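You operate a simulated robot arm through the tools that you are given. There is no shell and no other tool.

You are at the controls of a simulated two-armed robot. One attempt, no reset.

Task
Put one of the paper sheets from the top of the front bench on the top of the middle bench. Shut the bottom clear drawer. Put two of the clips from the top of the teal bench on the shelf of the teal bench. Stack the 26 mm small ring from the top of the teal bench on top of the 24 mm small ring. Pick up the green cup from the top of the teal bench with one hand, pass it to the other hand and put it on the top of the middle bench. Take the orange brush from the top of the teal bench and leave it on the top left shelf of the far side rack. Any order will do. Set down upright: clip, cup.

The check looks at the end state, three seconds after you hand in, the way a careful person would. Anything else that was tipped, shoved, dropped, spilled or broken makes it a failure. Flat cloth is picked up by pressing the open fingertips on it (5 to 10 N) and closing them slowly along it; thin cloth reads only 2 to 8 mm in the jaws.

Robot
Two 7-joint arms with four-finger grippers on one trunk, on a base that drives. Base frame: it is fixed to the floor where the robot stands at the start and does not move with it; the origin is under the middle of the robot, x ahead of it, y to its left, z up. Readings come in m, rad, newtons and seconds.
The left shoulder is at the start at [0.04, 0.181, 1.13], the right one opposite. With the tool pointing down near the work surface each hand reaches from about 0.32 to 0.84 m from the robot's upright axis, wherever it stands, measured 20 degrees to its own side. Places, roughly: bottom clear drawer [-2.6, -0.6, 0.8]; brush [-3.5, -2.25, 1]; clip (3x5x3 cm) [-4.2, -1.9, 0.9]; cup [-3.75, -2, 1]; paper sheet (9x4x12 cm) [-2.4, -0.3, 0.9]; paper sheet (9x4x15 cm) [-2.4, -0.2, 0.9]; shelf of the teal bench [-3.6, -2.3, 0.2]; small ring [-4, -1.75, 0.75]; top left shelf of the far side rack [-6.2, 0.3, 1.8]; top of the middle bench [-2.6, 0.5, 0.9]. Payload 3.67 kg a hand.
Tool frame (each hand has its own): the origin (TCP) lies between the finger pads and is the grasp point; the fingertips stand 0.028 m ahead of it; z points along the fingers, y is the line along which they close. Largest opening 0.112 m; the body of the gripper starts 0.073 m behind the TCP.
Orientation is that of the tool frame in the base frame, as a unit quaternion [w, x, y, z]. With the fingers straight down and closing along the base's y, the tool's x points along the base's -x, its y along +y and its z along -z.

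Tools
- The arms move only by the tool apply_moves. It takes "left_steps", "right_steps" or both (then of equal length, played together; a hand with none holds still); each is a list of rows, each an object (a shift or turn left out is 0, a gripper value left out holds the last) with "travel": the shift along the tool's x, y, z in m, a list of three; "rot": the turn, a rotation vector about the tool's x, y, z in rad, a list of three; "gripper": the finger opening in m, from 0 to 0.112. In form: [{"travel": [dx, dy, dz], "rot": [wx, wy, wz], "gripper": gripper}, ...]. A call has 1 to 20 rows; each row shifts and turns the commanded pose from where the row before left it, along the tool's axes as they then stand. Rows are played at 5 a second. More than 0.05 m and 0.15 rad between two rows, or a gripper value outside its range, and nothing of the call is played. A pose out of reach is approached as far as the arm can. The call stops where the force on the tool passes 40 N (or 10 N more than at its start, if that is more) or the arm is blocked; 0.2 s more then pass. Each finger halts on what it meets, pressing with about 43 N; the grip force reading is that of the motor and also rises with nothing between the fingers. The clock runs only during rows and for 0.2 s after the last one: add rows that do not move to give the fingers time. It gives the time, the measured TCP pose, the force on the tool (base axes), the opening and the grip force at its end, in the units of the frame above (readings bear some noise), with the torque about the TCP (base axes, N m) and any sound that the robot's microphone picked up, and new pictures: "pictures" is both (left out), scene, wrist or none (wrist: the cameras of the hands that moved).
- Cameras (640 x 400 px; columns grow to the right, rows downward): "scene" is now at [0.1073, -0.0039, 1.3588]; the picture's right is [-0.05, -1.00, 0.00], its down [-0.59, 0.03, -0.81] and it looks along [0.81, -0.04, -0.59] (base axes); focal length 285 px, centre (320, 200). "left" rides on the left gripper at [0.06, 0.018, -0.104] in its tool frame; the picture's right is [-0.29, 0.96, 0.00], its down [-0.80, -0.24, -0.55] and it looks along [-0.53, -0.16, 0.83] (tool axes); focal length 234 px, centre (320, 200). "right" rides on the right gripper at [0.06, -0.018, -0.104] in its tool frame; the picture's right is [0.29, 0.96, 0.00], its down [-0.80, 0.24, -0.55] and it looks along [-0.53, 0.16, 0.83] (tool axes); focal length 234 px, centre (320, 200). There is no depth. A picture from a camera that has moved, and an enlarged one, comes with that camera's place and axes in the base frame and with its lens.
- move_column(by): slides the trunk up (or, below 0, down) by that many m; the arms and the scene camera ride with it, the base frame stays. It gives what a move gives, with no picture.
- drive_base(legs): drives the robot by 1 to 6 legs, each [ahead, left, turn to the left] in m, m and rad, along the robot's own axes; the way and the turn of a leg run together, so that a leg with both is an arc; at most 1.5 m and 3.142 rad a leg. The arms and the cameras ride along, it lands a little off, and it stops where it bumps. It gives what a move gives, and a new picture of the scene camera.
- head_to(pan, tilt): turns the head with the scene camera to pan (to the left, within 1.501 rad either way) and tilt (down, from -0.506 to 1.204), counted from straight ahead of the robot. It gives what a move gives, and a new picture of the scene camera.
- close_up(camera, box): a new picture of the part [left, top, right, bottom] of that camera's present view, enlarged. The clock stands still meanwhile.
- close_job(): hands the job in; it is judged then, once.

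Nothing tells you exact positions but the pictures and the camera data. Unless the task says otherwise, let go and move clear before handing in.

The tools are called after "Emit:" as a command line: name --argument value ..., lists and objects as JSON in quotes. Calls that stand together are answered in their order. apply_moves: Moves the arms, as the interface text tells. Its arguments: {"type":"object","properties":{"left_steps":{"type":"array"},"right_steps":{"type":"array"},"pictures":{"type":"string","enum":["both","scene","wrist","none"]}},"required":[]} The other tools are called the same way: move_column (by) slides the trunk up or down; drive_base (legs) drives the base; head_to (pan, tilt) turns the head that bears the scene camera; close_up (camera, box) takes an enlarged picture of a part of a camera's view; close_job () hands the job in.

At the start:

```text
t: 0.0
left_tool_pos: [0.5519, 0.1901, 1.1041]
left_orientation: [0.001, 0.0, 1.0, 0.0]
left_force: [-0.5, 0.1, 0.2]
left_moment: [0.02, -0.02, -0.01]
left_opening: 0.1121
left_gripper_force: 0.1
right_tool_pos: [0.5255, -0.2309, 1.0963]
right_orientation: [0.0, 0.0, 1.0, 0.0]
right_force: [0.4, -0.1, -0.1]
right_moment: [-0.03, 0.01, 0.03]
right_opening: 0.112
right_gripper_force: 0.1
trunk travel left (down, up): [-0.25, 0.264]
robot x, y, heading: [-0.0052, -0.0014, 0.002]
head pan, tilt: [-0.052, 0.628]
```

scene: 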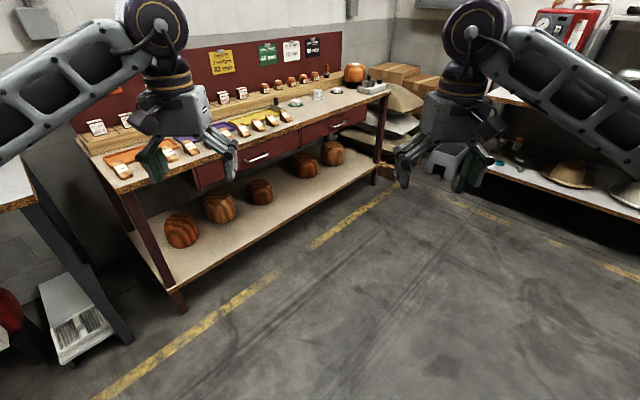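
right: 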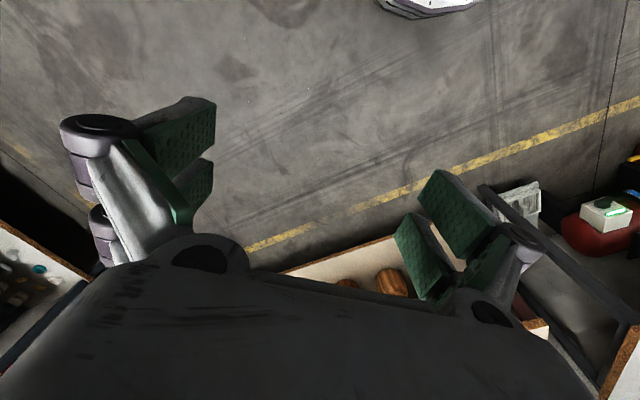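
left: 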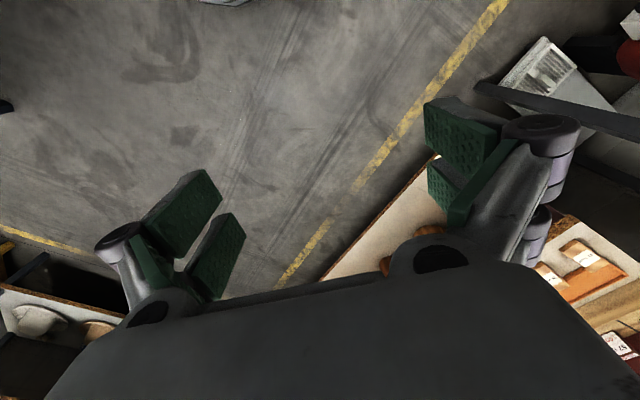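

I see a bench with shoes and other items ahead of me, but the work places all lie behind me (negative x). I'll look around with the head first.

Emit:
head_to --pan 1.5 --tilt 0.4

Emit:
head_to --pan -1.5 --tilt 0.4

```text
t: 1.6
left_tool_pos: [0.5535, 0.1905, 1.1028]
left_orientation: [0.001, 0.0, 1.0, 0.0]
left_force: [0.3, 0.3, -0.2]
left_moment: [-0.01, 0.0, 0.02]
left_opening: 0.112
left_gripper_force: 0.1
right_tool_pos: [0.525, -0.2308, 1.0963]
right_orientation: [0.0, -0.001, 1.0, 0.001]
right_force: [0.4, 0.8, -0.2]
right_moment: [0.0, 0.0, 0.02]
right_opening: 0.112
right_gripper_force: 0.1
trunk travel left (down, up): [-0.25, 0.264]
robot x, y, heading: [0.0008, -0.0031, -0.002]
head pan, tilt: [1.499, 0.4]
camera scene: at [0.0266, 0.0931, 1.3795], right [1.0, -0.07, 0.0], down [-0.03, -0.39, -0.92], along [0.07, 0.92, -0.39], focal length 285 px, centre (320, 200)
```

scene: 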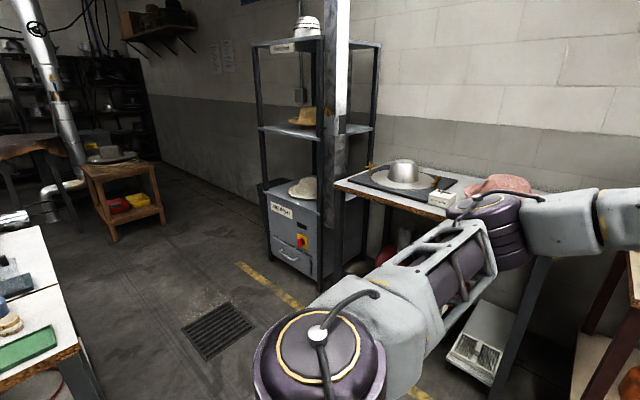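

```text
t: 4.2
left_tool_pos: [0.5537, 0.19, 1.1038]
left_orientation: [0.0, 0.0, 1.0, 0.0]
left_force: [-0.2, 0.5, -0.4]
left_moment: [-0.03, 0.0, -0.01]
left_opening: 0.1117
left_gripper_force: 0.1
right_tool_pos: [0.5259, -0.2304, 1.0965]
right_orientation: [0.0, 0.0, 1.0, 0.0]
right_force: [-0.1, 0.2, -0.1]
right_moment: [0.02, -0.02, 0.02]
right_opening: 0.1121
right_gripper_force: 0.1
trunk travel left (down, up): [-0.25, 0.264]
robot x, y, heading: [0.0027, -0.0016, -0.0]
head pan, tilt: [-1.499, 0.4]
camera scene: at [0.0266, -0.0917, 1.3796], right [-1.0, -0.07, 0.0], down [-0.03, 0.39, -0.92], along [0.07, -0.92, -0.39], focal length 285 px, centre (320, 200)
```

scene: 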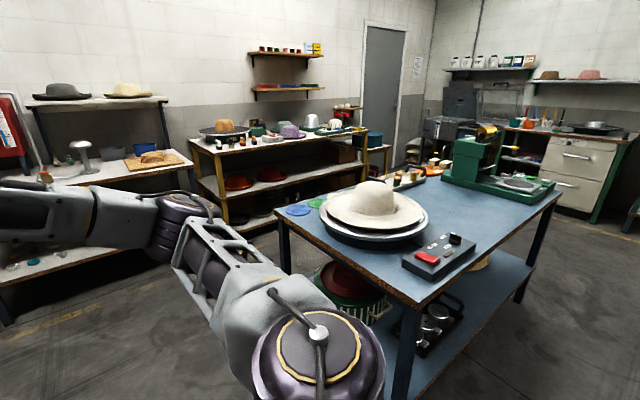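

The places are behind me; a blue table is on my right and another bench is at back-left. I'll raise the trunk so the arms clear everything, then turn left in place in stages, looking around.

Emit:
move_column --by 0.2

Emit:
head_to --pan 0 --tilt 0.5

Emit:
drive_base --legs '[[0, 0, 1.57]]'

Emit:
drive_base --legs '[[0, 0, 1.57]]'

```text
t: 6.4
left_tool_pos: [0.5516, 0.1903, 1.3036]
left_orientation: [0.0, -0.001, 1.0, 0.0]
left_force: [-0.4, -0.4, -0.6]
left_moment: [-0.01, 0.01, -0.02]
left_opening: 0.1119
left_gripper_force: 0.0
right_tool_pos: [0.525, -0.2309, 1.2954]
right_orientation: [0.001, 0.0, 1.0, 0.0]
right_force: [0.6, -0.3, -0.4]
right_moment: [0.0, 0.02, 0.02]
right_opening: 0.1122
right_gripper_force: 0.1
trunk travel left (down, up): [-0.45, 0.064]
robot x, y, heading: [-0.0009, -0.0003, 0.0]
head pan, tilt: [-1.499, 0.4]
```

```text
t: 8.0
left_tool_pos: [0.5524, 0.1901, 1.3038]
left_orientation: [0.0, 0.0, 1.0, 0.0]
left_force: [-0.5, 0.8, 0.1]
left_moment: [-0.02, -0.03, -0.01]
left_opening: 0.112
left_gripper_force: 0.1
right_tool_pos: [0.5261, -0.2318, 1.297]
right_orientation: [0.001, 0.0, 1.0, 0.0]
right_force: [0.1, 0.9, -0.2]
right_moment: [-0.01, 0.0, 0.01]
right_opening: 0.1118
right_gripper_force: 0.0
trunk travel left (down, up): [-0.45, 0.064]
robot x, y, heading: [-0.001, -0.0006, 0.0]
head pan, tilt: [0.0, 0.499]
camera scene: at [0.1109, 0.0006, 1.5704], right [0.0, -1.0, 0.0], down [-0.48, 0.0, -0.88], along [0.88, 0.0, -0.48], focal length 285 px, centre (320, 200)
```

scene: 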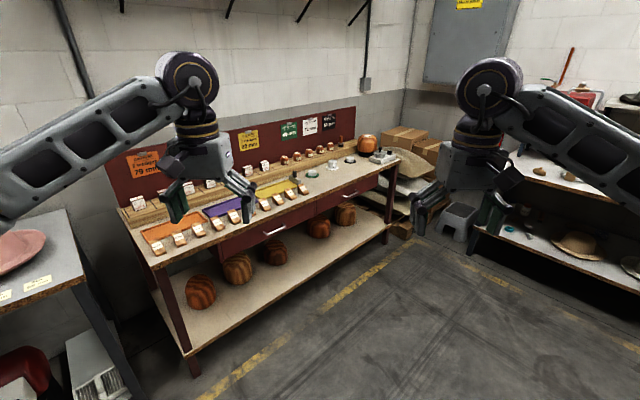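

```text
t: 12.6
left_tool_pos: [-0.1767, 0.5564, 1.3039]
left_orientation: [0.0, -0.699, 0.715, 0.0]
left_force: [0.5, 0.0, -0.3]
left_moment: [-0.01, -0.03, 0.01]
left_opening: 0.1119
left_gripper_force: 0.0
right_tool_pos: [0.2444, 0.5203, 1.2963]
right_orientation: [0.0, -0.699, 0.716, 0.0]
right_force: [-1.0, 0.0, 0.7]
right_moment: [-0.02, -0.03, -0.02]
right_opening: 0.1118
right_gripper_force: 0.1
trunk travel left (down, up): [-0.45, 0.064]
robot x, y, heading: [-0.0009, -0.0003, 1.556]
head pan, tilt: [0.0, 0.499]
camera scene: at [0.0021, 0.1121, 1.5704], right [1.0, -0.02, 0.0], down [-0.01, -0.48, -0.88], along [0.02, 0.88, -0.48], focal length 285 px, centre (320, 200)
```

scene: 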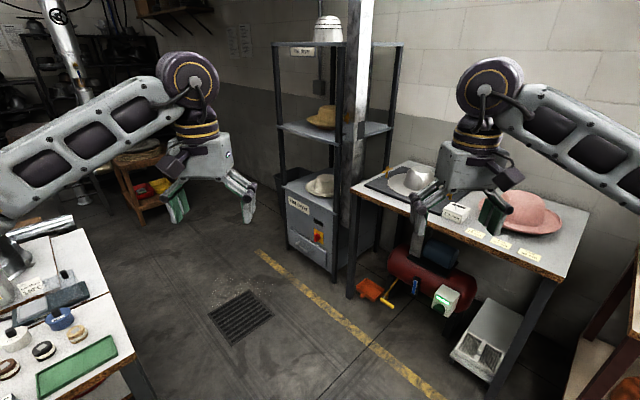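

```text
t: 17.1
left_tool_pos: [-0.5591, -0.1689, 1.3029]
left_orientation: [0.0, 1.0, -0.019, 0.0]
left_force: [0.3, 0.1, 0.6]
left_moment: [0.01, -0.02, 0.0]
left_opening: 0.1122
left_gripper_force: 0.0
right_tool_pos: [-0.5174, 0.2497, 1.2968]
right_orientation: [0.0, 1.0, -0.019, 0.0]
right_force: [0.3, -0.4, 0.6]
right_moment: [0.0, 0.0, 0.01]
right_opening: 0.1121
right_gripper_force: 0.1
trunk travel left (down, up): [-0.45, 0.064]
robot x, y, heading: [0.0032, 0.0017, 3.103]
head pan, tilt: [0.0, 0.499]
camera scene: at [-0.1119, 0.0051, 1.5704], right [0.04, 1.0, 0.0], down [0.48, -0.02, -0.88], along [-0.88, 0.03, -0.48], focal length 285 px, centre (320, 200)
```

scene: 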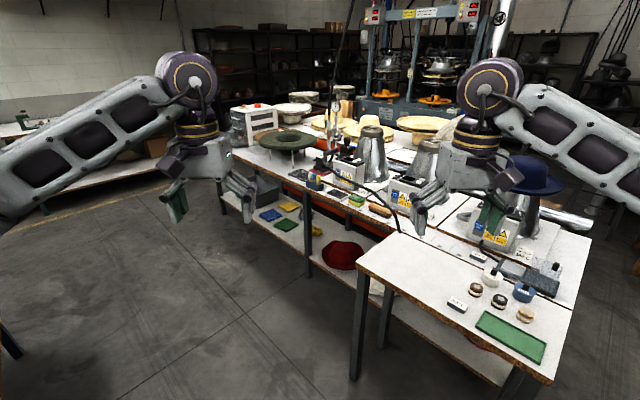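

I face -x now, with an island of benches ahead-right. I'll zoom in to identify the items on it.

Emit:
close_up --camera "scene" --box '[200, 60, 400, 185]'

Emit:
close_up --camera "scene" --box '[360, 60, 600, 210]'

Emit:
head_to --pan 0.7 --tilt 0.3

Emit:
head_to --pan -0.6 --tilt 0.2

```text
3.20 times, centred on (300, 122) of scene
camera zoom: at [-0.1119, 0.0051, 1.5704], right [0.04, 1.0, 0.0], down [0.48, -0.02, -0.88], along [-0.88, 0.03, -0.48], focal length 912 px, centre (384, 448)
```

zoom: 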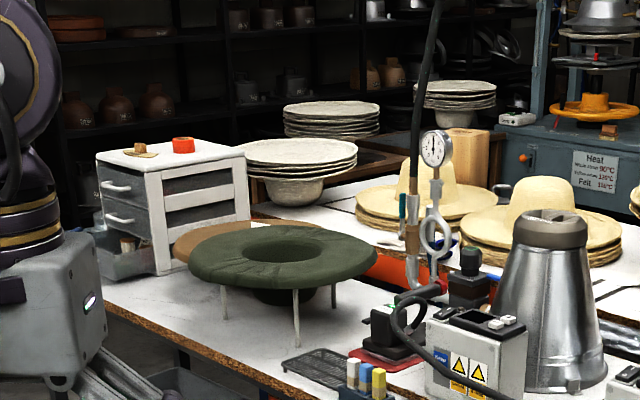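

```text
2.67 times, centred on (480, 135) of scene
camera zoom: at [-0.1119, 0.0051, 1.5704], right [0.04, 1.0, 0.0], down [0.48, -0.02, -0.88], along [-0.88, 0.03, -0.48], focal length 760 px, centre (-107, 373)
```

zoom: 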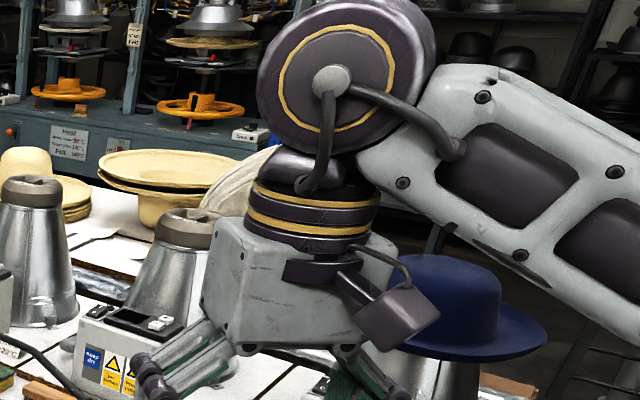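

```text
t: 18.2
left_tool_pos: [-0.5588, -0.1683, 1.303]
left_orientation: [-0.001, 1.0, -0.019, 0.0]
left_force: [0.6, 1.0, -0.3]
left_moment: [0.0, -0.03, 0.04]
left_opening: 0.1118
left_gripper_force: 0.0
right_tool_pos: [-0.5168, 0.2515, 1.2959]
right_orientation: [-0.001, 1.0, -0.019, -0.001]
right_force: [0.3, 0.0, -0.8]
right_moment: [-0.01, 0.01, 0.01]
right_opening: 0.1122
right_gripper_force: 0.1
trunk travel left (down, up): [-0.45, 0.064]
robot x, y, heading: [-0.0015, 0.0009, 3.105]
head pan, tilt: [0.7, 0.3]
camera scene: at [-0.0947, -0.0557, 1.5888], right [-0.61, 0.79, 0.0], down [0.23, 0.18, -0.96], along [-0.75, -0.59, -0.3], focal length 285 px, centre (320, 200)
```

scene: 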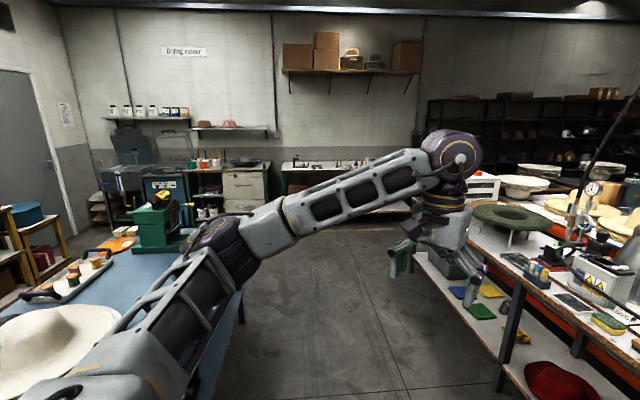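

```text
t: 19.7
left_tool_pos: [-0.5601, -0.1682, 1.3045]
left_orientation: [0.0, 1.0, -0.019, 0.0]
left_force: [1.0, 0.5, 0.3]
left_moment: [-0.01, 0.03, 0.0]
left_opening: 0.1121
left_gripper_force: 0.1
right_tool_pos: [-0.5155, 0.2516, 1.2969]
right_orientation: [0.0, 1.0, -0.019, 0.0]
right_force: [0.4, -0.3, -0.1]
right_moment: [0.01, -0.01, 0.0]
right_opening: 0.1121
right_gripper_force: 0.1
trunk travel left (down, up): [-0.45, 0.064]
robot x, y, heading: [-0.0025, -0.0001, 3.104]
head pan, tilt: [-0.6, 0.201]
camera scene: at [-0.0958, 0.057, 1.5981], right [0.6, 0.8, 0.0], down [0.16, -0.12, -0.98], along [-0.79, 0.58, -0.2], focal length 285 px, centre (320, 200)
```

scene: 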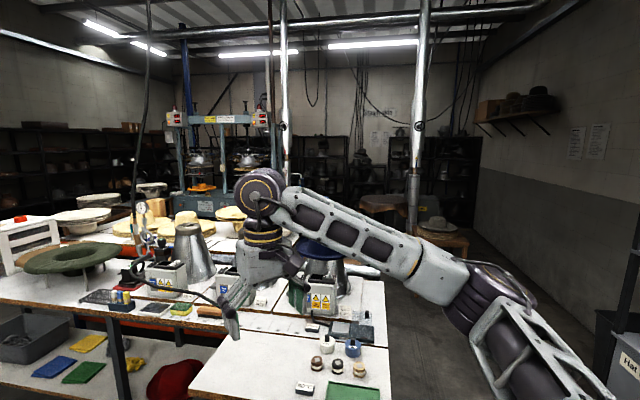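

The bench at the far wall (about column 340) should be the teal bench, with a clear aisle leading to it. I'll zoom in.

Emit:
head_to --pan 0.55 --tilt 0.35

Emit:
close_up --camera "scene" --box '[200, 60, 440, 210]'

```text
t: 21.1
left_tool_pos: [-0.5597, -0.1692, 1.3033]
left_orientation: [0.0, 1.0, -0.018, 0.0]
left_force: [0.4, 0.3, -0.9]
left_moment: [-0.03, 0.01, 0.0]
left_opening: 0.1121
left_gripper_force: 0.1
right_tool_pos: [-0.5177, 0.2507, 1.2969]
right_orientation: [0.0, 1.0, -0.019, -0.001]
right_force: [-0.2, 0.6, 0.4]
right_moment: [0.0, -0.02, -0.01]
right_opening: 0.1123
right_gripper_force: 0.1
trunk travel left (down, up): [-0.45, 0.064]
robot x, y, heading: [0.0016, -0.0002, 3.105]
head pan, tilt: [0.55, 0.351]
camera scene: at [-0.1022, -0.044, 1.5841], right [-0.49, 0.87, 0.0], down [0.3, 0.17, -0.94], along [-0.82, -0.46, -0.34], focal length 285 px, centre (320, 200)
```

scene: 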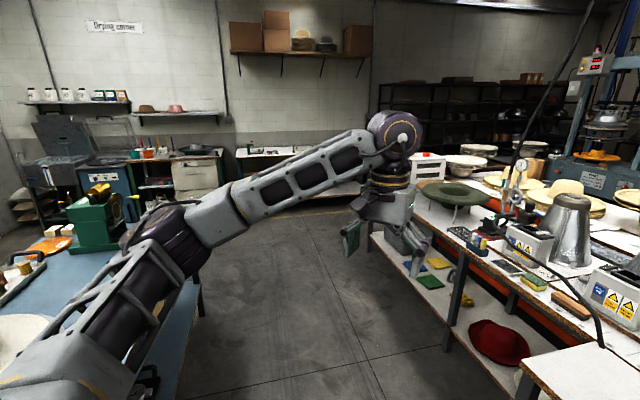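

```text
2.67 times, centred on (320, 135) of scene
camera zoom: at [-0.1022, -0.044, 1.5841], right [-0.49, 0.87, 0.0], down [0.3, 0.17, -0.94], along [-0.82, -0.46, -0.34], focal length 760 px, centre (320, 373)
```

zoom: 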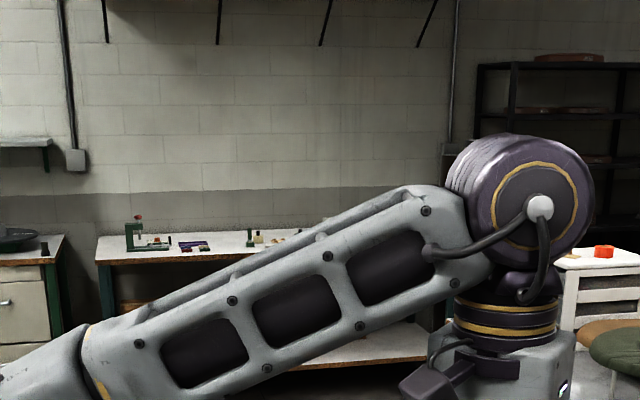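

The room is turned about 30° from my base frame; the aisle runs along (-0.87,-0.49). I'll turn to it and drive ahead.

Emit:
drive_base --legs '[[0, 0, 0.55], [1.3, 0, 0]]'

Emit:
head_to --pan 0 --tilt 0.5

Emit:
head_to --pan -0.9 --tilt 0.5

```text
t: 29.5
left_tool_pos: [-1.5424, -1.0776, 1.3039]
left_orientation: [0.0, 0.968, 0.251, 0.0]
left_force: [0.2, -0.4, 0.3]
left_moment: [-0.02, 0.03, -0.03]
left_opening: 0.1121
left_gripper_force: 0.0
right_tool_pos: [-1.7238, -0.6961, 1.2965]
right_orientation: [0.0, 0.968, 0.252, 0.0]
right_force: [-0.3, -1.0, 0.2]
right_moment: [0.02, -0.03, 0.01]
right_opening: 0.1118
right_gripper_force: 0.1
trunk travel left (down, up): [-0.45, 0.064]
robot x, y, heading: [-1.1505, -0.6419, -2.631]
head pan, tilt: [0.55, 0.351]
camera scene: at [-1.2158, -0.7331, 1.5841], right [-0.87, 0.49, 0.0], down [0.17, 0.3, -0.94], along [-0.46, -0.82, -0.34], focal length 285 px, centre (320, 200)
```

scene: 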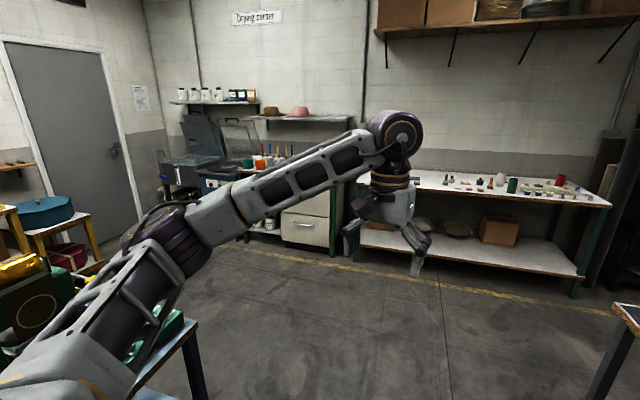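

```text
t: 30.5
left_tool_pos: [-1.5432, -1.0774, 1.3027]
left_orientation: [0.0, 0.968, 0.25, 0.0]
left_force: [-0.1, -0.2, -0.3]
left_moment: [0.04, -0.02, -0.01]
left_opening: 0.1119
left_gripper_force: 0.1
right_tool_pos: [-1.7225, -0.6969, 1.2971]
right_orientation: [0.0, 0.968, 0.252, 0.0]
right_force: [0.4, 0.4, -0.3]
right_moment: [0.01, -0.02, 0.0]
right_opening: 0.1116
right_gripper_force: 0.0
trunk travel left (down, up): [-0.45, 0.064]
robot x, y, heading: [-1.1565, -0.6421, -2.639]
head pan, tilt: [0.0, 0.499]
camera scene: at [-1.2497, -0.6964, 1.5705], right [-0.49, 0.87, 0.0], down [0.42, 0.23, -0.88], along [-0.77, -0.43, -0.48], focal length 285 px, centre (320, 200)
```

scene: 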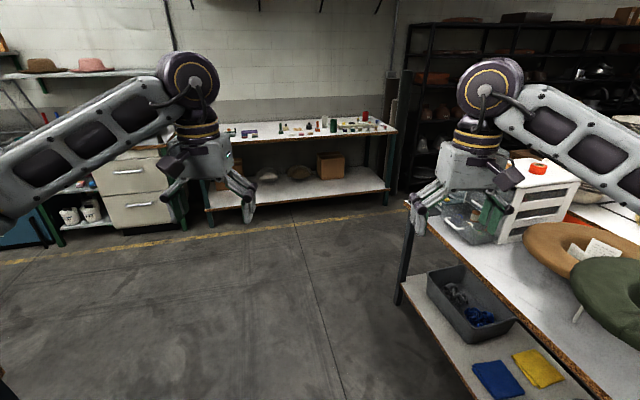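

```text
t: 31.7
left_tool_pos: [-1.5427, -1.0784, 1.3034]
left_orientation: [0.0, 0.968, 0.251, 0.0]
left_force: [0.2, -0.3, 0.2]
left_moment: [0.0, -0.01, 0.07]
left_opening: 0.1119
left_gripper_force: 0.1
right_tool_pos: [-1.7235, -0.6962, 1.2963]
right_orientation: [0.0, 0.968, 0.25, 0.0]
right_force: [0.3, -0.6, -0.4]
right_moment: [-0.01, 0.02, -0.02]
right_opening: 0.1121
right_gripper_force: 0.0
trunk travel left (down, up): [-0.45, 0.064]
robot x, y, heading: [-1.1513, -0.6456, -2.633]
head pan, tilt: [-0.901, 0.499]
camera scene: at [-1.2545, -0.6174, 1.5704], right [0.38, 0.92, 0.0], down [0.44, -0.18, -0.88], along [-0.81, 0.34, -0.48], focal length 285 px, centre (320, 200)
```

scene: 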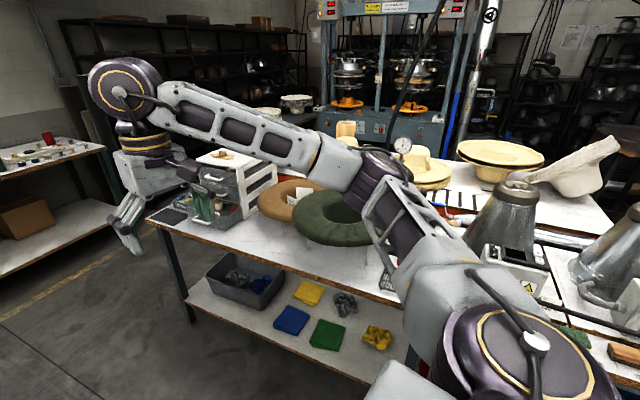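

The front bench has the clear drawer unit, and what looks like paper propped on the felt brims. I'll zoom in on both.

Emit:
close_up --camera "scene" --box '[180, 140, 400, 277]'

Emit:
head_to --pan -0.35 --tilt 0.5

Emit:
close_up --camera "scene" --box '[260, 130, 460, 255]'

```text
2.91 times, centred on (290, 208) of scene
camera zoom: at [-1.2545, -0.6174, 1.5704], right [0.38, 0.92, 0.0], down [0.44, -0.18, -0.88], along [-0.81, 0.34, -0.48], focal length 830 px, centre (407, 175)
```

zoom: 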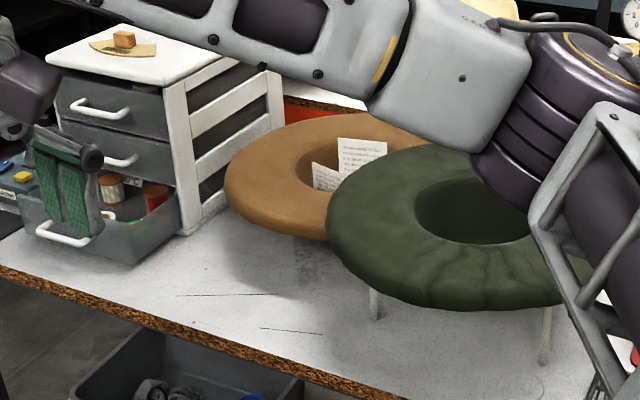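

```text
t: 32.7
left_tool_pos: [-1.5422, -1.0763, 1.3036]
left_orientation: [0.0, 0.968, 0.251, 0.0]
left_force: [-0.5, -0.1, -0.3]
left_moment: [0.01, 0.0, -0.02]
left_opening: 0.1119
left_gripper_force: 0.1
right_tool_pos: [-1.7242, -0.6967, 1.2963]
right_orientation: [0.0, 0.968, 0.251, 0.0]
right_force: [0.1, -0.2, 0.1]
right_moment: [-0.01, -0.01, -0.03]
right_opening: 0.1119
right_gripper_force: 0.1
trunk travel left (down, up): [-0.45, 0.064]
robot x, y, heading: [-1.1516, -0.6433, -2.634]
head pan, tilt: [-0.351, 0.499]
camera scene: at [-1.2603, -0.6662, 1.5704], right [-0.15, 0.99, 0.0], down [0.47, 0.07, -0.88], along [-0.87, -0.14, -0.48], focal length 285 px, centre (320, 200)
```

scene: 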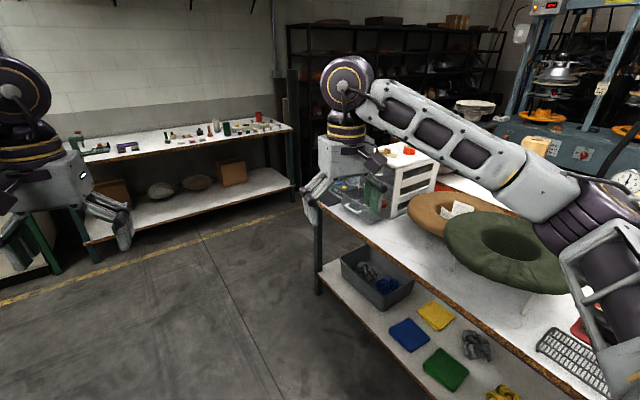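

```text
3.20 times, centred on (360, 192) of scene
camera zoom: at [-1.2603, -0.6662, 1.5704], right [-0.15, 0.99, 0.0], down [0.47, 0.07, -0.88], along [-0.87, -0.14, -0.48], focal length 912 px, centre (192, 224)
```

zoom: 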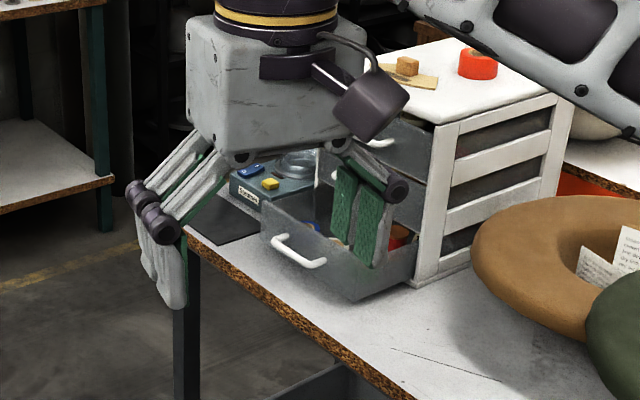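

The bottom drawer is pulled out over the bench front, and the sheets stand in the brown felt. I'll drive along the aisle to stand in front of them and turn right to face the front bench.

Emit:
drive_base --legs '[[0.92, 0, 0], [0, 0, -1.57]]'

Emit:
head_to --pan 0 --tilt 0.75

```text
t: 42.0
left_tool_pos: [-2.3992, -0.7092, 1.3031]
left_orientation: [0.001, 0.861, -0.508, 0.0]
left_force: [0.3, 0.2, 0.6]
left_moment: [0.0, -0.01, -0.05]
left_opening: 0.1118
left_gripper_force: 0.1
right_tool_pos: [-2.0176, -0.5295, 1.2977]
right_orientation: [0.0, 0.861, -0.509, 0.0]
right_force: [-0.9, 0.2, 0.1]
right_moment: [-0.03, -0.01, -0.01]
right_opening: 0.1121
right_gripper_force: 0.1
trunk travel left (down, up): [-0.45, 0.064]
robot x, y, heading: [-1.9666, -1.1017, 2.078]
head pan, tilt: [-0.351, 0.499]
camera scene: at [-1.9891, -0.9932, 1.5704], right [0.99, 0.15, 0.0], down [0.07, -0.47, -0.88], along [-0.13, 0.87, -0.48], focal length 285 px, centre (320, 200)
```

scene: 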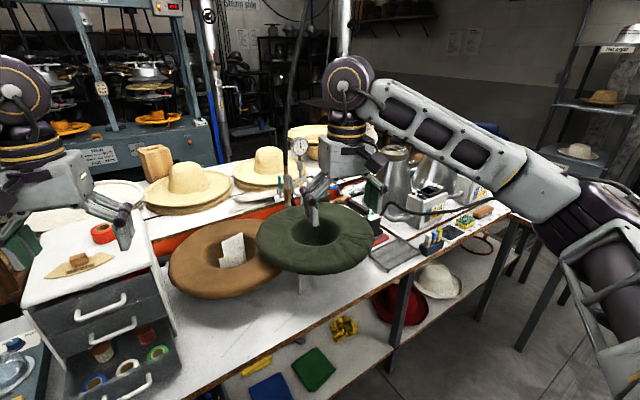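

```text
t: 42.8
left_tool_pos: [-2.3982, -0.7096, 1.3027]
left_orientation: [0.0, 0.861, -0.509, 0.0]
left_force: [0.0, -0.1, 0.1]
left_moment: [0.0, 0.01, 0.0]
left_opening: 0.1118
left_gripper_force: 0.0
right_tool_pos: [-2.0153, -0.5299, 1.2958]
right_orientation: [0.0, 0.861, -0.509, 0.0]
right_force: [-0.2, -0.1, 0.9]
right_moment: [-0.01, -0.04, 0.01]
right_opening: 0.1116
right_gripper_force: 0.0
trunk travel left (down, up): [-0.45, 0.064]
robot x, y, heading: [-1.9697, -1.102, 2.078]
head pan, tilt: [0.0, 0.75]
camera scene: at [-2.0149, -1.0104, 1.5485], right [0.88, 0.48, 0.0], down [0.33, -0.6, -0.73], along [-0.35, 0.64, -0.68], focal length 285 px, centre (320, 200)
```

scene: 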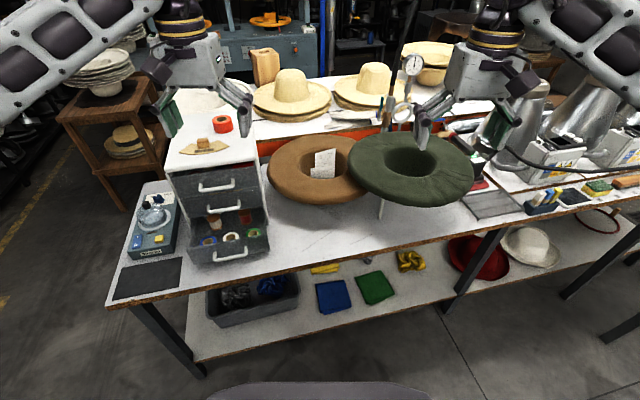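

I have a good view of the front bench: the chest at left with its bottom drawer out, and the brown felt with two sheets inside. I'll zoom in on each.

Emit:
close_up --camera "scene" --box '[100, 110, 300, 300]'

Emit:
close_up --camera "scene" --box '[260, 120, 400, 210]'

Emit:
close_up --camera "scene" --box '[220, 50, 440, 170]'

```text
2.11 times, centred on (200, 205) of scene
camera zoom: at [-2.0149, -1.0104, 1.5485], right [0.88, 0.48, 0.0], down [0.33, -0.6, -0.73], along [-0.35, 0.64, -0.68], focal length 600 px, centre (573, 190)
```

zoom: 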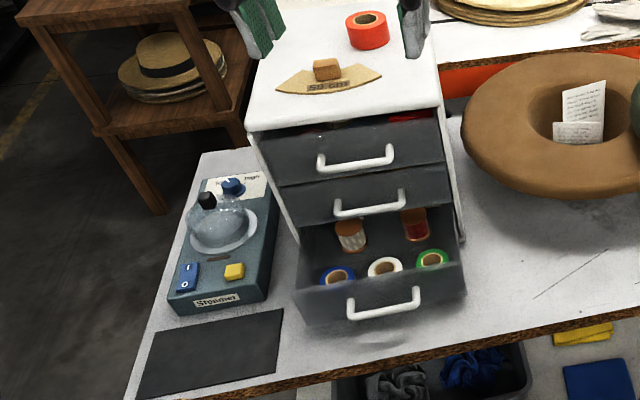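

```text
4.44 times, centred on (330, 165) of scene
camera zoom: at [-2.0149, -1.0104, 1.5485], right [0.88, 0.48, 0.0], down [0.33, -0.6, -0.73], along [-0.35, 0.64, -0.68], focal length 1267 px, centre (276, 356)
```

zoom: 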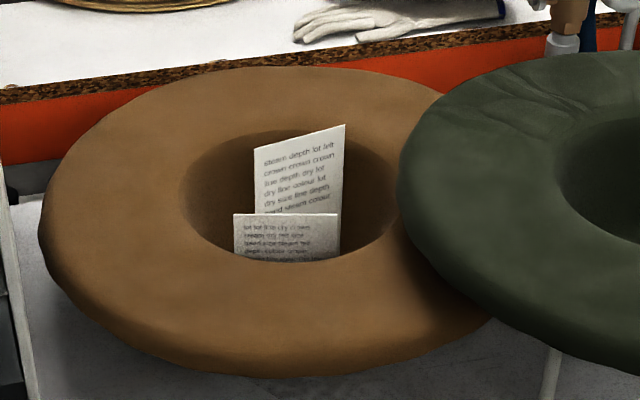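

```text
2.91 times, centred on (330, 110) of scene
camera zoom: at [-2.0149, -1.0104, 1.5485], right [0.88, 0.48, 0.0], down [0.33, -0.6, -0.73], along [-0.35, 0.64, -0.68], focal length 830 px, centre (291, 462)
```

zoom: 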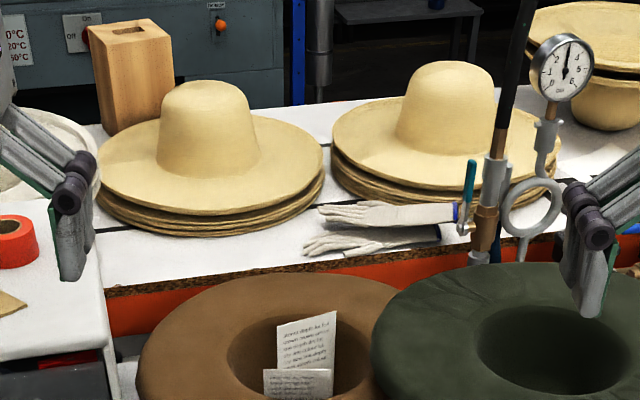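

The bottom drawer's front is about 0.11 m out, its handle at roughly 0.57 m ahead of me and 0.24 m left. I'll lower the trunk, close the left gripper, back it off and tilt it forward 45° for pushing.

Emit:
move_column --by -0.2

Emit:
apply_moves --left_steps '[{"travel": [0.035, 0.028, 0], "gripper": 0.0}, {"travel": [0.035, 0.028, 0]}, {"rot": [0, -0.15, 0]}, {"rot": [0, -0.15, 0]}, {"rot": [0, -0.15, 0]}, {"rot": [0, -0.15, 0]}, {"rot": [0, -0.15, 0]}, {"rot": [0, -0.035, 0]}, {"travel": [0.035, 0, 0.035]}, {"travel": [0.035, 0, 0.035]}, {}]' --pictures "both"

```text
t: 45.0
left_tool_pos: [-2.3984, -0.7093, 1.1036]
left_orientation: [0.0, 0.861, -0.508, 0.0]
left_force: [0.2, 1.2, -0.2]
left_moment: [-0.01, 0.02, -0.02]
left_opening: 0.1121
left_gripper_force: 0.0
right_tool_pos: [-2.016, -0.5309, 1.0958]
right_orientation: [0.001, 0.861, -0.508, 0.0]
right_force: [1.1, -0.7, -1.0]
right_moment: [0.0, 0.03, 0.04]
right_opening: 0.1117
right_gripper_force: 0.1
trunk travel left (down, up): [-0.25, 0.264]
robot x, y, heading: [-1.9685, -1.1024, 2.072]
head pan, tilt: [0.0, 0.75]
```

```text
t: 47.4
left_tool_pos: [-2.4181, -0.789, 1.0051]
left_orientation: [-0.194, 0.796, -0.47, -0.33]
left_force: [0.3, 0.1, 0.3]
left_moment: [0.0, -0.03, 0.02]
left_opening: 0.0
left_gripper_force: 35.7
left hand out of reach, approached as far as the arm can: row 10
right_tool_pos: [-2.0162, -0.5297, 1.0957]
right_orientation: [0.0, 0.861, -0.508, 0.0]
right_force: [0.4, 1.0, 0.9]
right_moment: [0.02, -0.01, 0.01]
right_opening: 0.112
right_gripper_force: 0.1
trunk travel left (down, up): [-0.25, 0.264]
robot x, y, heading: [-1.9629, -1.1041, 2.076]
head pan, tilt: [0.0, 0.75]
camera scene: at [-2.0147, -1.0109, 1.3485], right [0.88, 0.48, 0.0], down [0.33, -0.6, -0.73], along [-0.35, 0.64, -0.68], focal length 285 px, centre (320, 200)
camera left: at [-2.3786, -0.8985, 1.0363], right [-0.94, -0.28, 0.2], down [0.13, 0.27, 0.96], along [-0.33, 0.92, -0.21], focal length 234 px, centre (320, 200)
```

scene: 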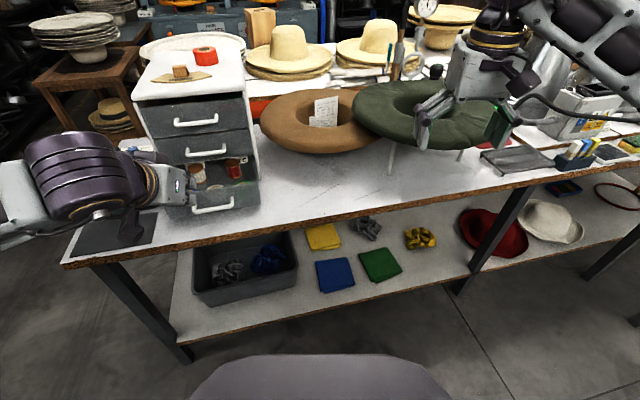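
left: 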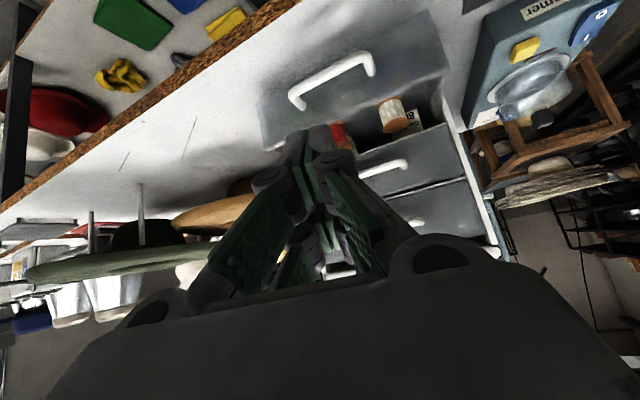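

Comparing the two views puts the bottom handle lower than I assumed: z≈0.80, v≈0.65, and the bench top at about 0.76. I'll ease the tilt to 30° and lower the trunk while staying in front of the bench edge.

Emit:
apply_moves --left_steps '[{"rot": [0, 0.13, 0]}, {"rot": [0, 0.13, 0]}, {"travel": [0, 0.04, 0]}, {}]' --pictures "none"

Emit:
move_column --by -0.18

Emit:
apply_moves --left_steps '[{}]'

```text
t: 48.4
left_tool_pos: [-2.4539, -0.807, 1.0059]
left_orientation: [-0.132, 0.831, -0.492, -0.223]
left_force: [0.2, 0.7, 0.7]
left_moment: [0.0, 0.0, -0.01]
left_opening: 0.0
left_gripper_force: 35.7
right_tool_pos: [-2.0151, -0.5284, 1.097]
right_orientation: [0.002, 0.861, -0.508, 0.0]
right_force: [0.6, -0.2, -0.1]
right_moment: [-0.05, 0.0, 0.02]
right_opening: 0.1121
right_gripper_force: 0.0
trunk travel left (down, up): [-0.25, 0.264]
robot x, y, heading: [-1.965, -1.1039, 2.077]
head pan, tilt: [0.0, 0.75]
```

```text
t: 50.4
left_tool_pos: [-2.4536, -0.8089, 0.8251]
left_orientation: [-0.132, 0.831, -0.491, -0.223]
left_force: [0.3, 0.1, -0.3]
left_moment: [0.0, 0.01, 0.01]
left_opening: 0.0001
left_gripper_force: 35.8
right_tool_pos: [-2.0169, -0.53, 0.9154]
right_orientation: [0.001, 0.861, -0.509, 0.0]
right_force: [-0.8, -0.6, 0.1]
right_moment: [0.0, 0.01, 0.01]
right_opening: 0.1119
right_gripper_force: 0.2
trunk travel left (down, up): [-0.07, 0.444]
robot x, y, heading: [-1.9668, -1.1019, 2.075]
head pan, tilt: [0.0, 0.75]
```

```text
t: 50.8
left_tool_pos: [-2.4542, -0.8087, 0.8245]
left_orientation: [-0.132, 0.831, -0.491, -0.224]
left_force: [-0.4, 0.1, 0.2]
left_moment: [0.05, 0.01, 0.01]
left_opening: 0.0001
left_gripper_force: 35.8
right_tool_pos: [-2.0162, -0.5298, 0.9157]
right_orientation: [-0.001, 0.861, -0.508, 0.0]
right_force: [-0.9, 0.5, -1.0]
right_moment: [-0.03, -0.01, -0.02]
right_opening: 0.112
right_gripper_force: 0.0
trunk travel left (down, up): [-0.07, 0.444]
robot x, y, heading: [-1.9598, -1.1001, 2.077]
head pan, tilt: [0.0, 0.75]
camera scene: at [-2.015, -1.0107, 1.1672], right [0.88, 0.48, 0.0], down [0.33, -0.6, -0.73], along [-0.35, 0.64, -0.68], focal length 285 px, centre (320, 200)
camera left: at [-2.4206, -0.9077, 0.8842], right [-0.96, -0.24, 0.14], down [0.01, 0.48, 0.88], along [-0.28, 0.84, -0.45], focal length 234 px, centre (320, 200)
```

scene: 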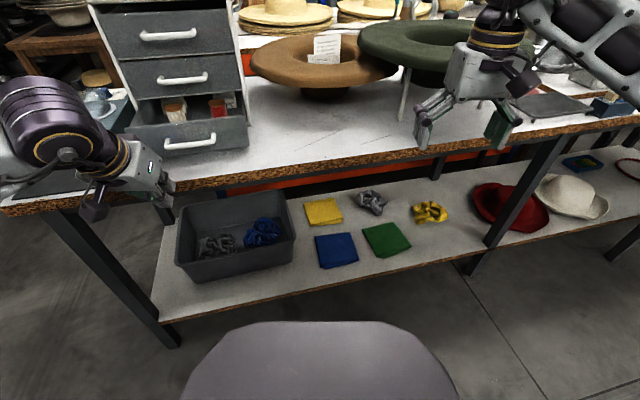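
left: 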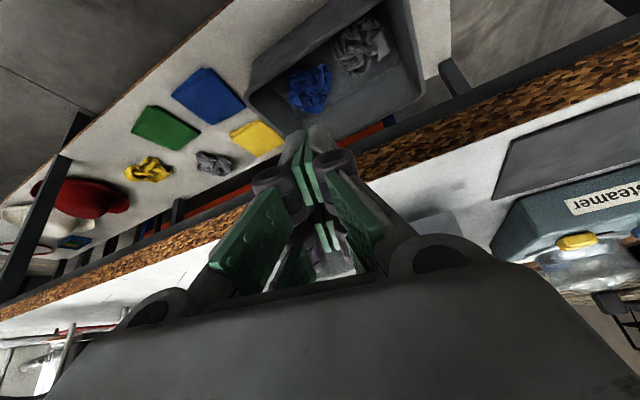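

The gripper is lowered and sits left of and in front of the drawer. I'll zoom in to fix the handle position more accurately.

Emit:
close_up --camera "scene" --box '[80, 90, 280, 215]'

```text
3.20 times, centred on (180, 152) of scene
camera zoom: at [-2.015, -1.0107, 1.1672], right [0.88, 0.48, 0.0], down [0.33, -0.6, -0.73], along [-0.35, 0.64, -0.68], focal length 912 px, centre (768, 352)
```

zoom: 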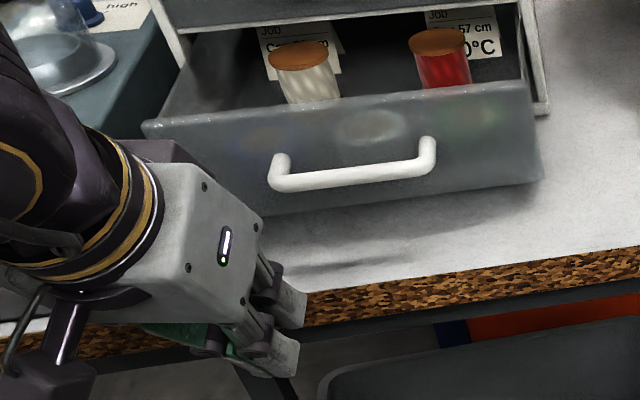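

The handle bar is at about v=0.60, z=0.85, and must travel about 0.117 m to be shut. I'll raise the tip to that height and push forward in small steps.

Emit:
apply_moves --left_steps '[{"travel": [-0.025, -0.019, -0.0433]}, {"travel": [-0.026, 0, 0.015]}, {"travel": [-0.026, 0, 0.015]}, {}]' --pictures "both"

Emit:
close_up --camera "scene" --box '[80, 90, 280, 215]'

```text
refused: row 1 steps farther than a row can; nothing moved
```

```text
3.20 times, centred on (180, 152) of scene
camera zoom: at [-2.015, -1.0107, 1.1672], right [0.88, 0.48, 0.0], down [0.33, -0.6, -0.73], along [-0.35, 0.64, -0.68], focal length 912 px, centre (768, 352)
```

zoom: 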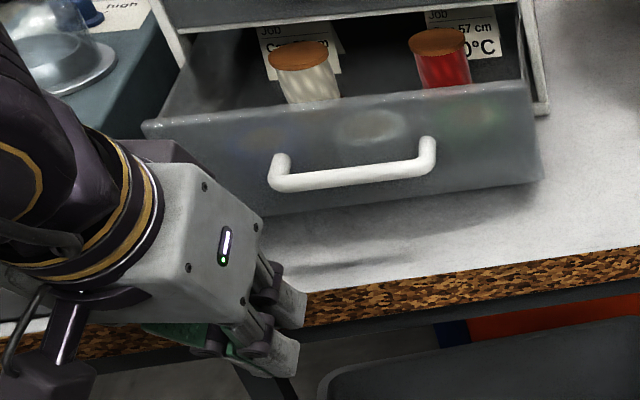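

The first step was a touch too long, so I'll split it and repeat the approach.

Emit:
apply_moves --left_steps '[{"travel": [-0.0125, -0.01, -0.0217]}, {"travel": [-0.0125, -0.01, -0.0217]}, {"travel": [-0.026, 0, 0.015]}, {"travel": [-0.026, 0, 0.015]}, {}]' --pictures "wrist"

Emit:
close_up --camera "scene" --box '[80, 90, 280, 215]'

```text
t: 52.0
left_tool_pos: [-2.4662, -0.7463, 0.8751]
left_orientation: [-0.133, 0.831, -0.491, -0.223]
left_force: [-0.4, -0.1, -0.1]
left_moment: [0.02, 0.0, -0.01]
left_opening: 0.0
left_gripper_force: 35.6
right_tool_pos: [-2.0162, -0.5307, 0.9158]
right_orientation: [0.0, 0.861, -0.508, 0.0]
right_force: [0.3, -1.7, 0.4]
right_moment: [0.0, -0.01, 0.01]
right_opening: 0.1118
right_gripper_force: 0.0
trunk travel left (down, up): [-0.07, 0.444]
robot x, y, heading: [-1.9625, -1.1023, 2.074]
head pan, tilt: [0.0, 0.75]
camera left: at [-2.4323, -0.8447, 0.9347], right [-0.96, -0.24, 0.14], down [0.01, 0.48, 0.88], along [-0.28, 0.84, -0.45], focal length 234 px, centre (320, 200)
```

left: 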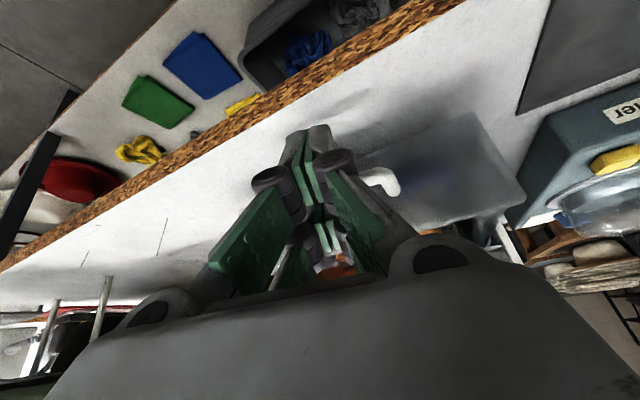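

```text
3.20 times, centred on (180, 152) of scene
camera zoom: at [-2.0151, -1.0109, 1.1672], right [0.88, 0.48, 0.0], down [0.33, -0.6, -0.73], along [-0.35, 0.64, -0.68], focal length 912 px, centre (768, 352)
```

zoom: 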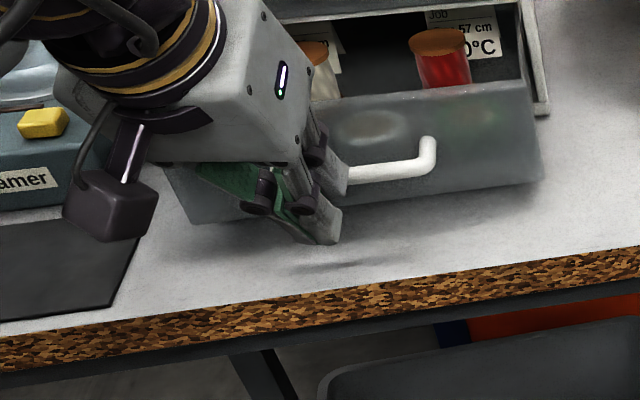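

The closed tips are just in front of the handle, slightly left of its centre. I'll shift right 1 cm and push forward.

Emit:
apply_moves --left_steps '[{"travel": [-0.0, -0.012, 0]}, {"travel": [-0.0173, 0, 0.01]}, {"travel": [-0.0173, 0, 0.01]}, {"travel": [-0.0173, 0, 0.01]}, {"travel": [-0.0173, 0, 0.01]}, {}]' --pictures "wrist"

Emit:
close_up --camera "scene" --box '[80, 50, 280, 175]'

```text
t: 53.4
left_tool_pos: [-2.4935, -0.6702, 0.875]
left_orientation: [-0.132, 0.832, -0.491, -0.223]
left_force: [-0.3, -0.2, 0.8]
left_moment: [0.02, -0.02, 0.01]
left_opening: 0.0
left_gripper_force: 35.5
right_tool_pos: [-2.0147, -0.5297, 0.9152]
right_orientation: [0.001, 0.861, -0.508, 0.0]
right_force: [-0.2, 0.4, -0.8]
right_moment: [0.03, -0.02, -0.03]
right_opening: 0.1119
right_gripper_force: 0.0
trunk travel left (down, up): [-0.07, 0.444]
robot x, y, heading: [-1.9614, -1.1029, 2.072]
head pan, tilt: [0.0, 0.75]
camera left: at [-2.4596, -0.7696, 0.9336], right [-0.96, -0.24, 0.14], down [0.01, 0.48, 0.88], along [-0.28, 0.84, -0.46], focal length 234 px, centre (320, 200)
```

left: 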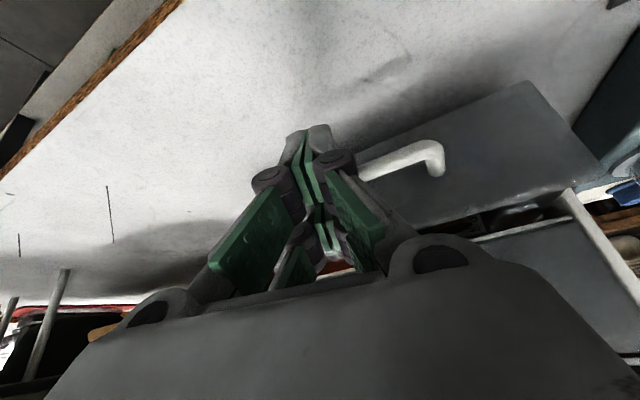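

```text
3.20 times, centred on (180, 112) of scene
camera zoom: at [-2.0151, -1.0107, 1.1672], right [0.88, 0.48, 0.0], down [0.33, -0.6, -0.73], along [-0.35, 0.64, -0.68], focal length 912 px, centre (768, 480)
```

zoom: 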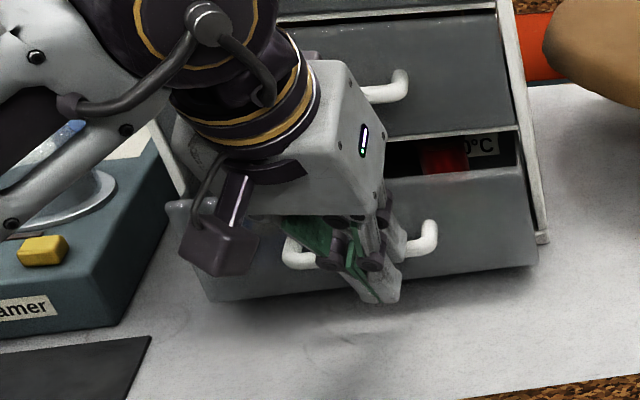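

The drawer is sliding in with hardly any force. I'll keep pushing until it bottoms out.

Emit:
apply_moves --left_steps '[{"travel": [-0.0173, 0, 0.01]}, {"travel": [-0.0173, 0, 0.01]}, {"travel": [-0.013, 0, 0.0075]}, {"travel": [-0.0087, 0, 0.005]}, {}]' --pictures "wrist"

Emit:
close_up --camera "scene" --box '[80, 30, 280, 155]'

```text
t: 54.6
left_tool_pos: [-2.523, -0.617, 0.8768]
left_orientation: [-0.133, 0.831, -0.492, -0.224]
left_force: [8.8, -13.9, 11.8]
left_moment: [-0.04, 0.06, 0.1]
left_opening: 0.0
left_gripper_force: 36.0
right_tool_pos: [-2.016, -0.5316, 0.9169]
right_orientation: [0.0, 0.861, -0.508, -0.001]
right_force: [-0.2, 0.1, 0.4]
right_moment: [0.01, 0.02, 0.0]
right_opening: 0.1118
right_gripper_force: 0.2
trunk travel left (down, up): [-0.07, 0.444]
robot x, y, heading: [-1.9662, -1.0998, 2.076]
head pan, tilt: [0.0, 0.75]
camera left: at [-2.4896, -0.7156, 0.9357], right [-0.96, -0.24, 0.15], down [0.01, 0.47, 0.88], along [-0.28, 0.85, -0.45], focal length 234 px, centre (320, 200)
```

left: 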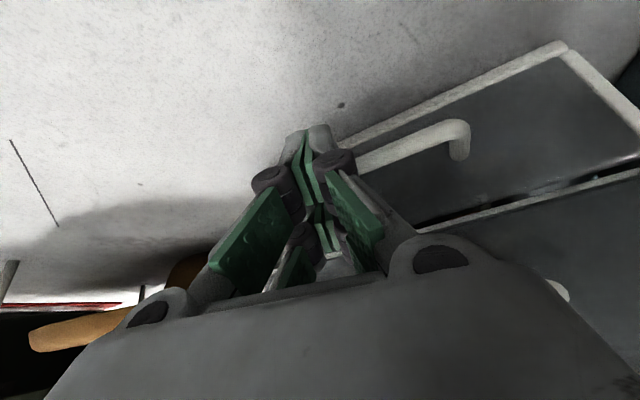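

```text
3.20 times, centred on (180, 92) of scene
camera zoom: at [-2.0131, -1.013, 1.1675], right [0.88, 0.48, 0.0], down [0.33, -0.6, -0.73], along [-0.35, 0.64, -0.68], focal length 912 px, centre (768, 544)
```

zoom: 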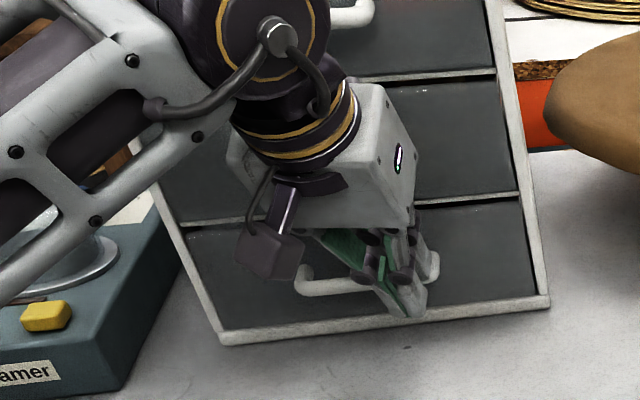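

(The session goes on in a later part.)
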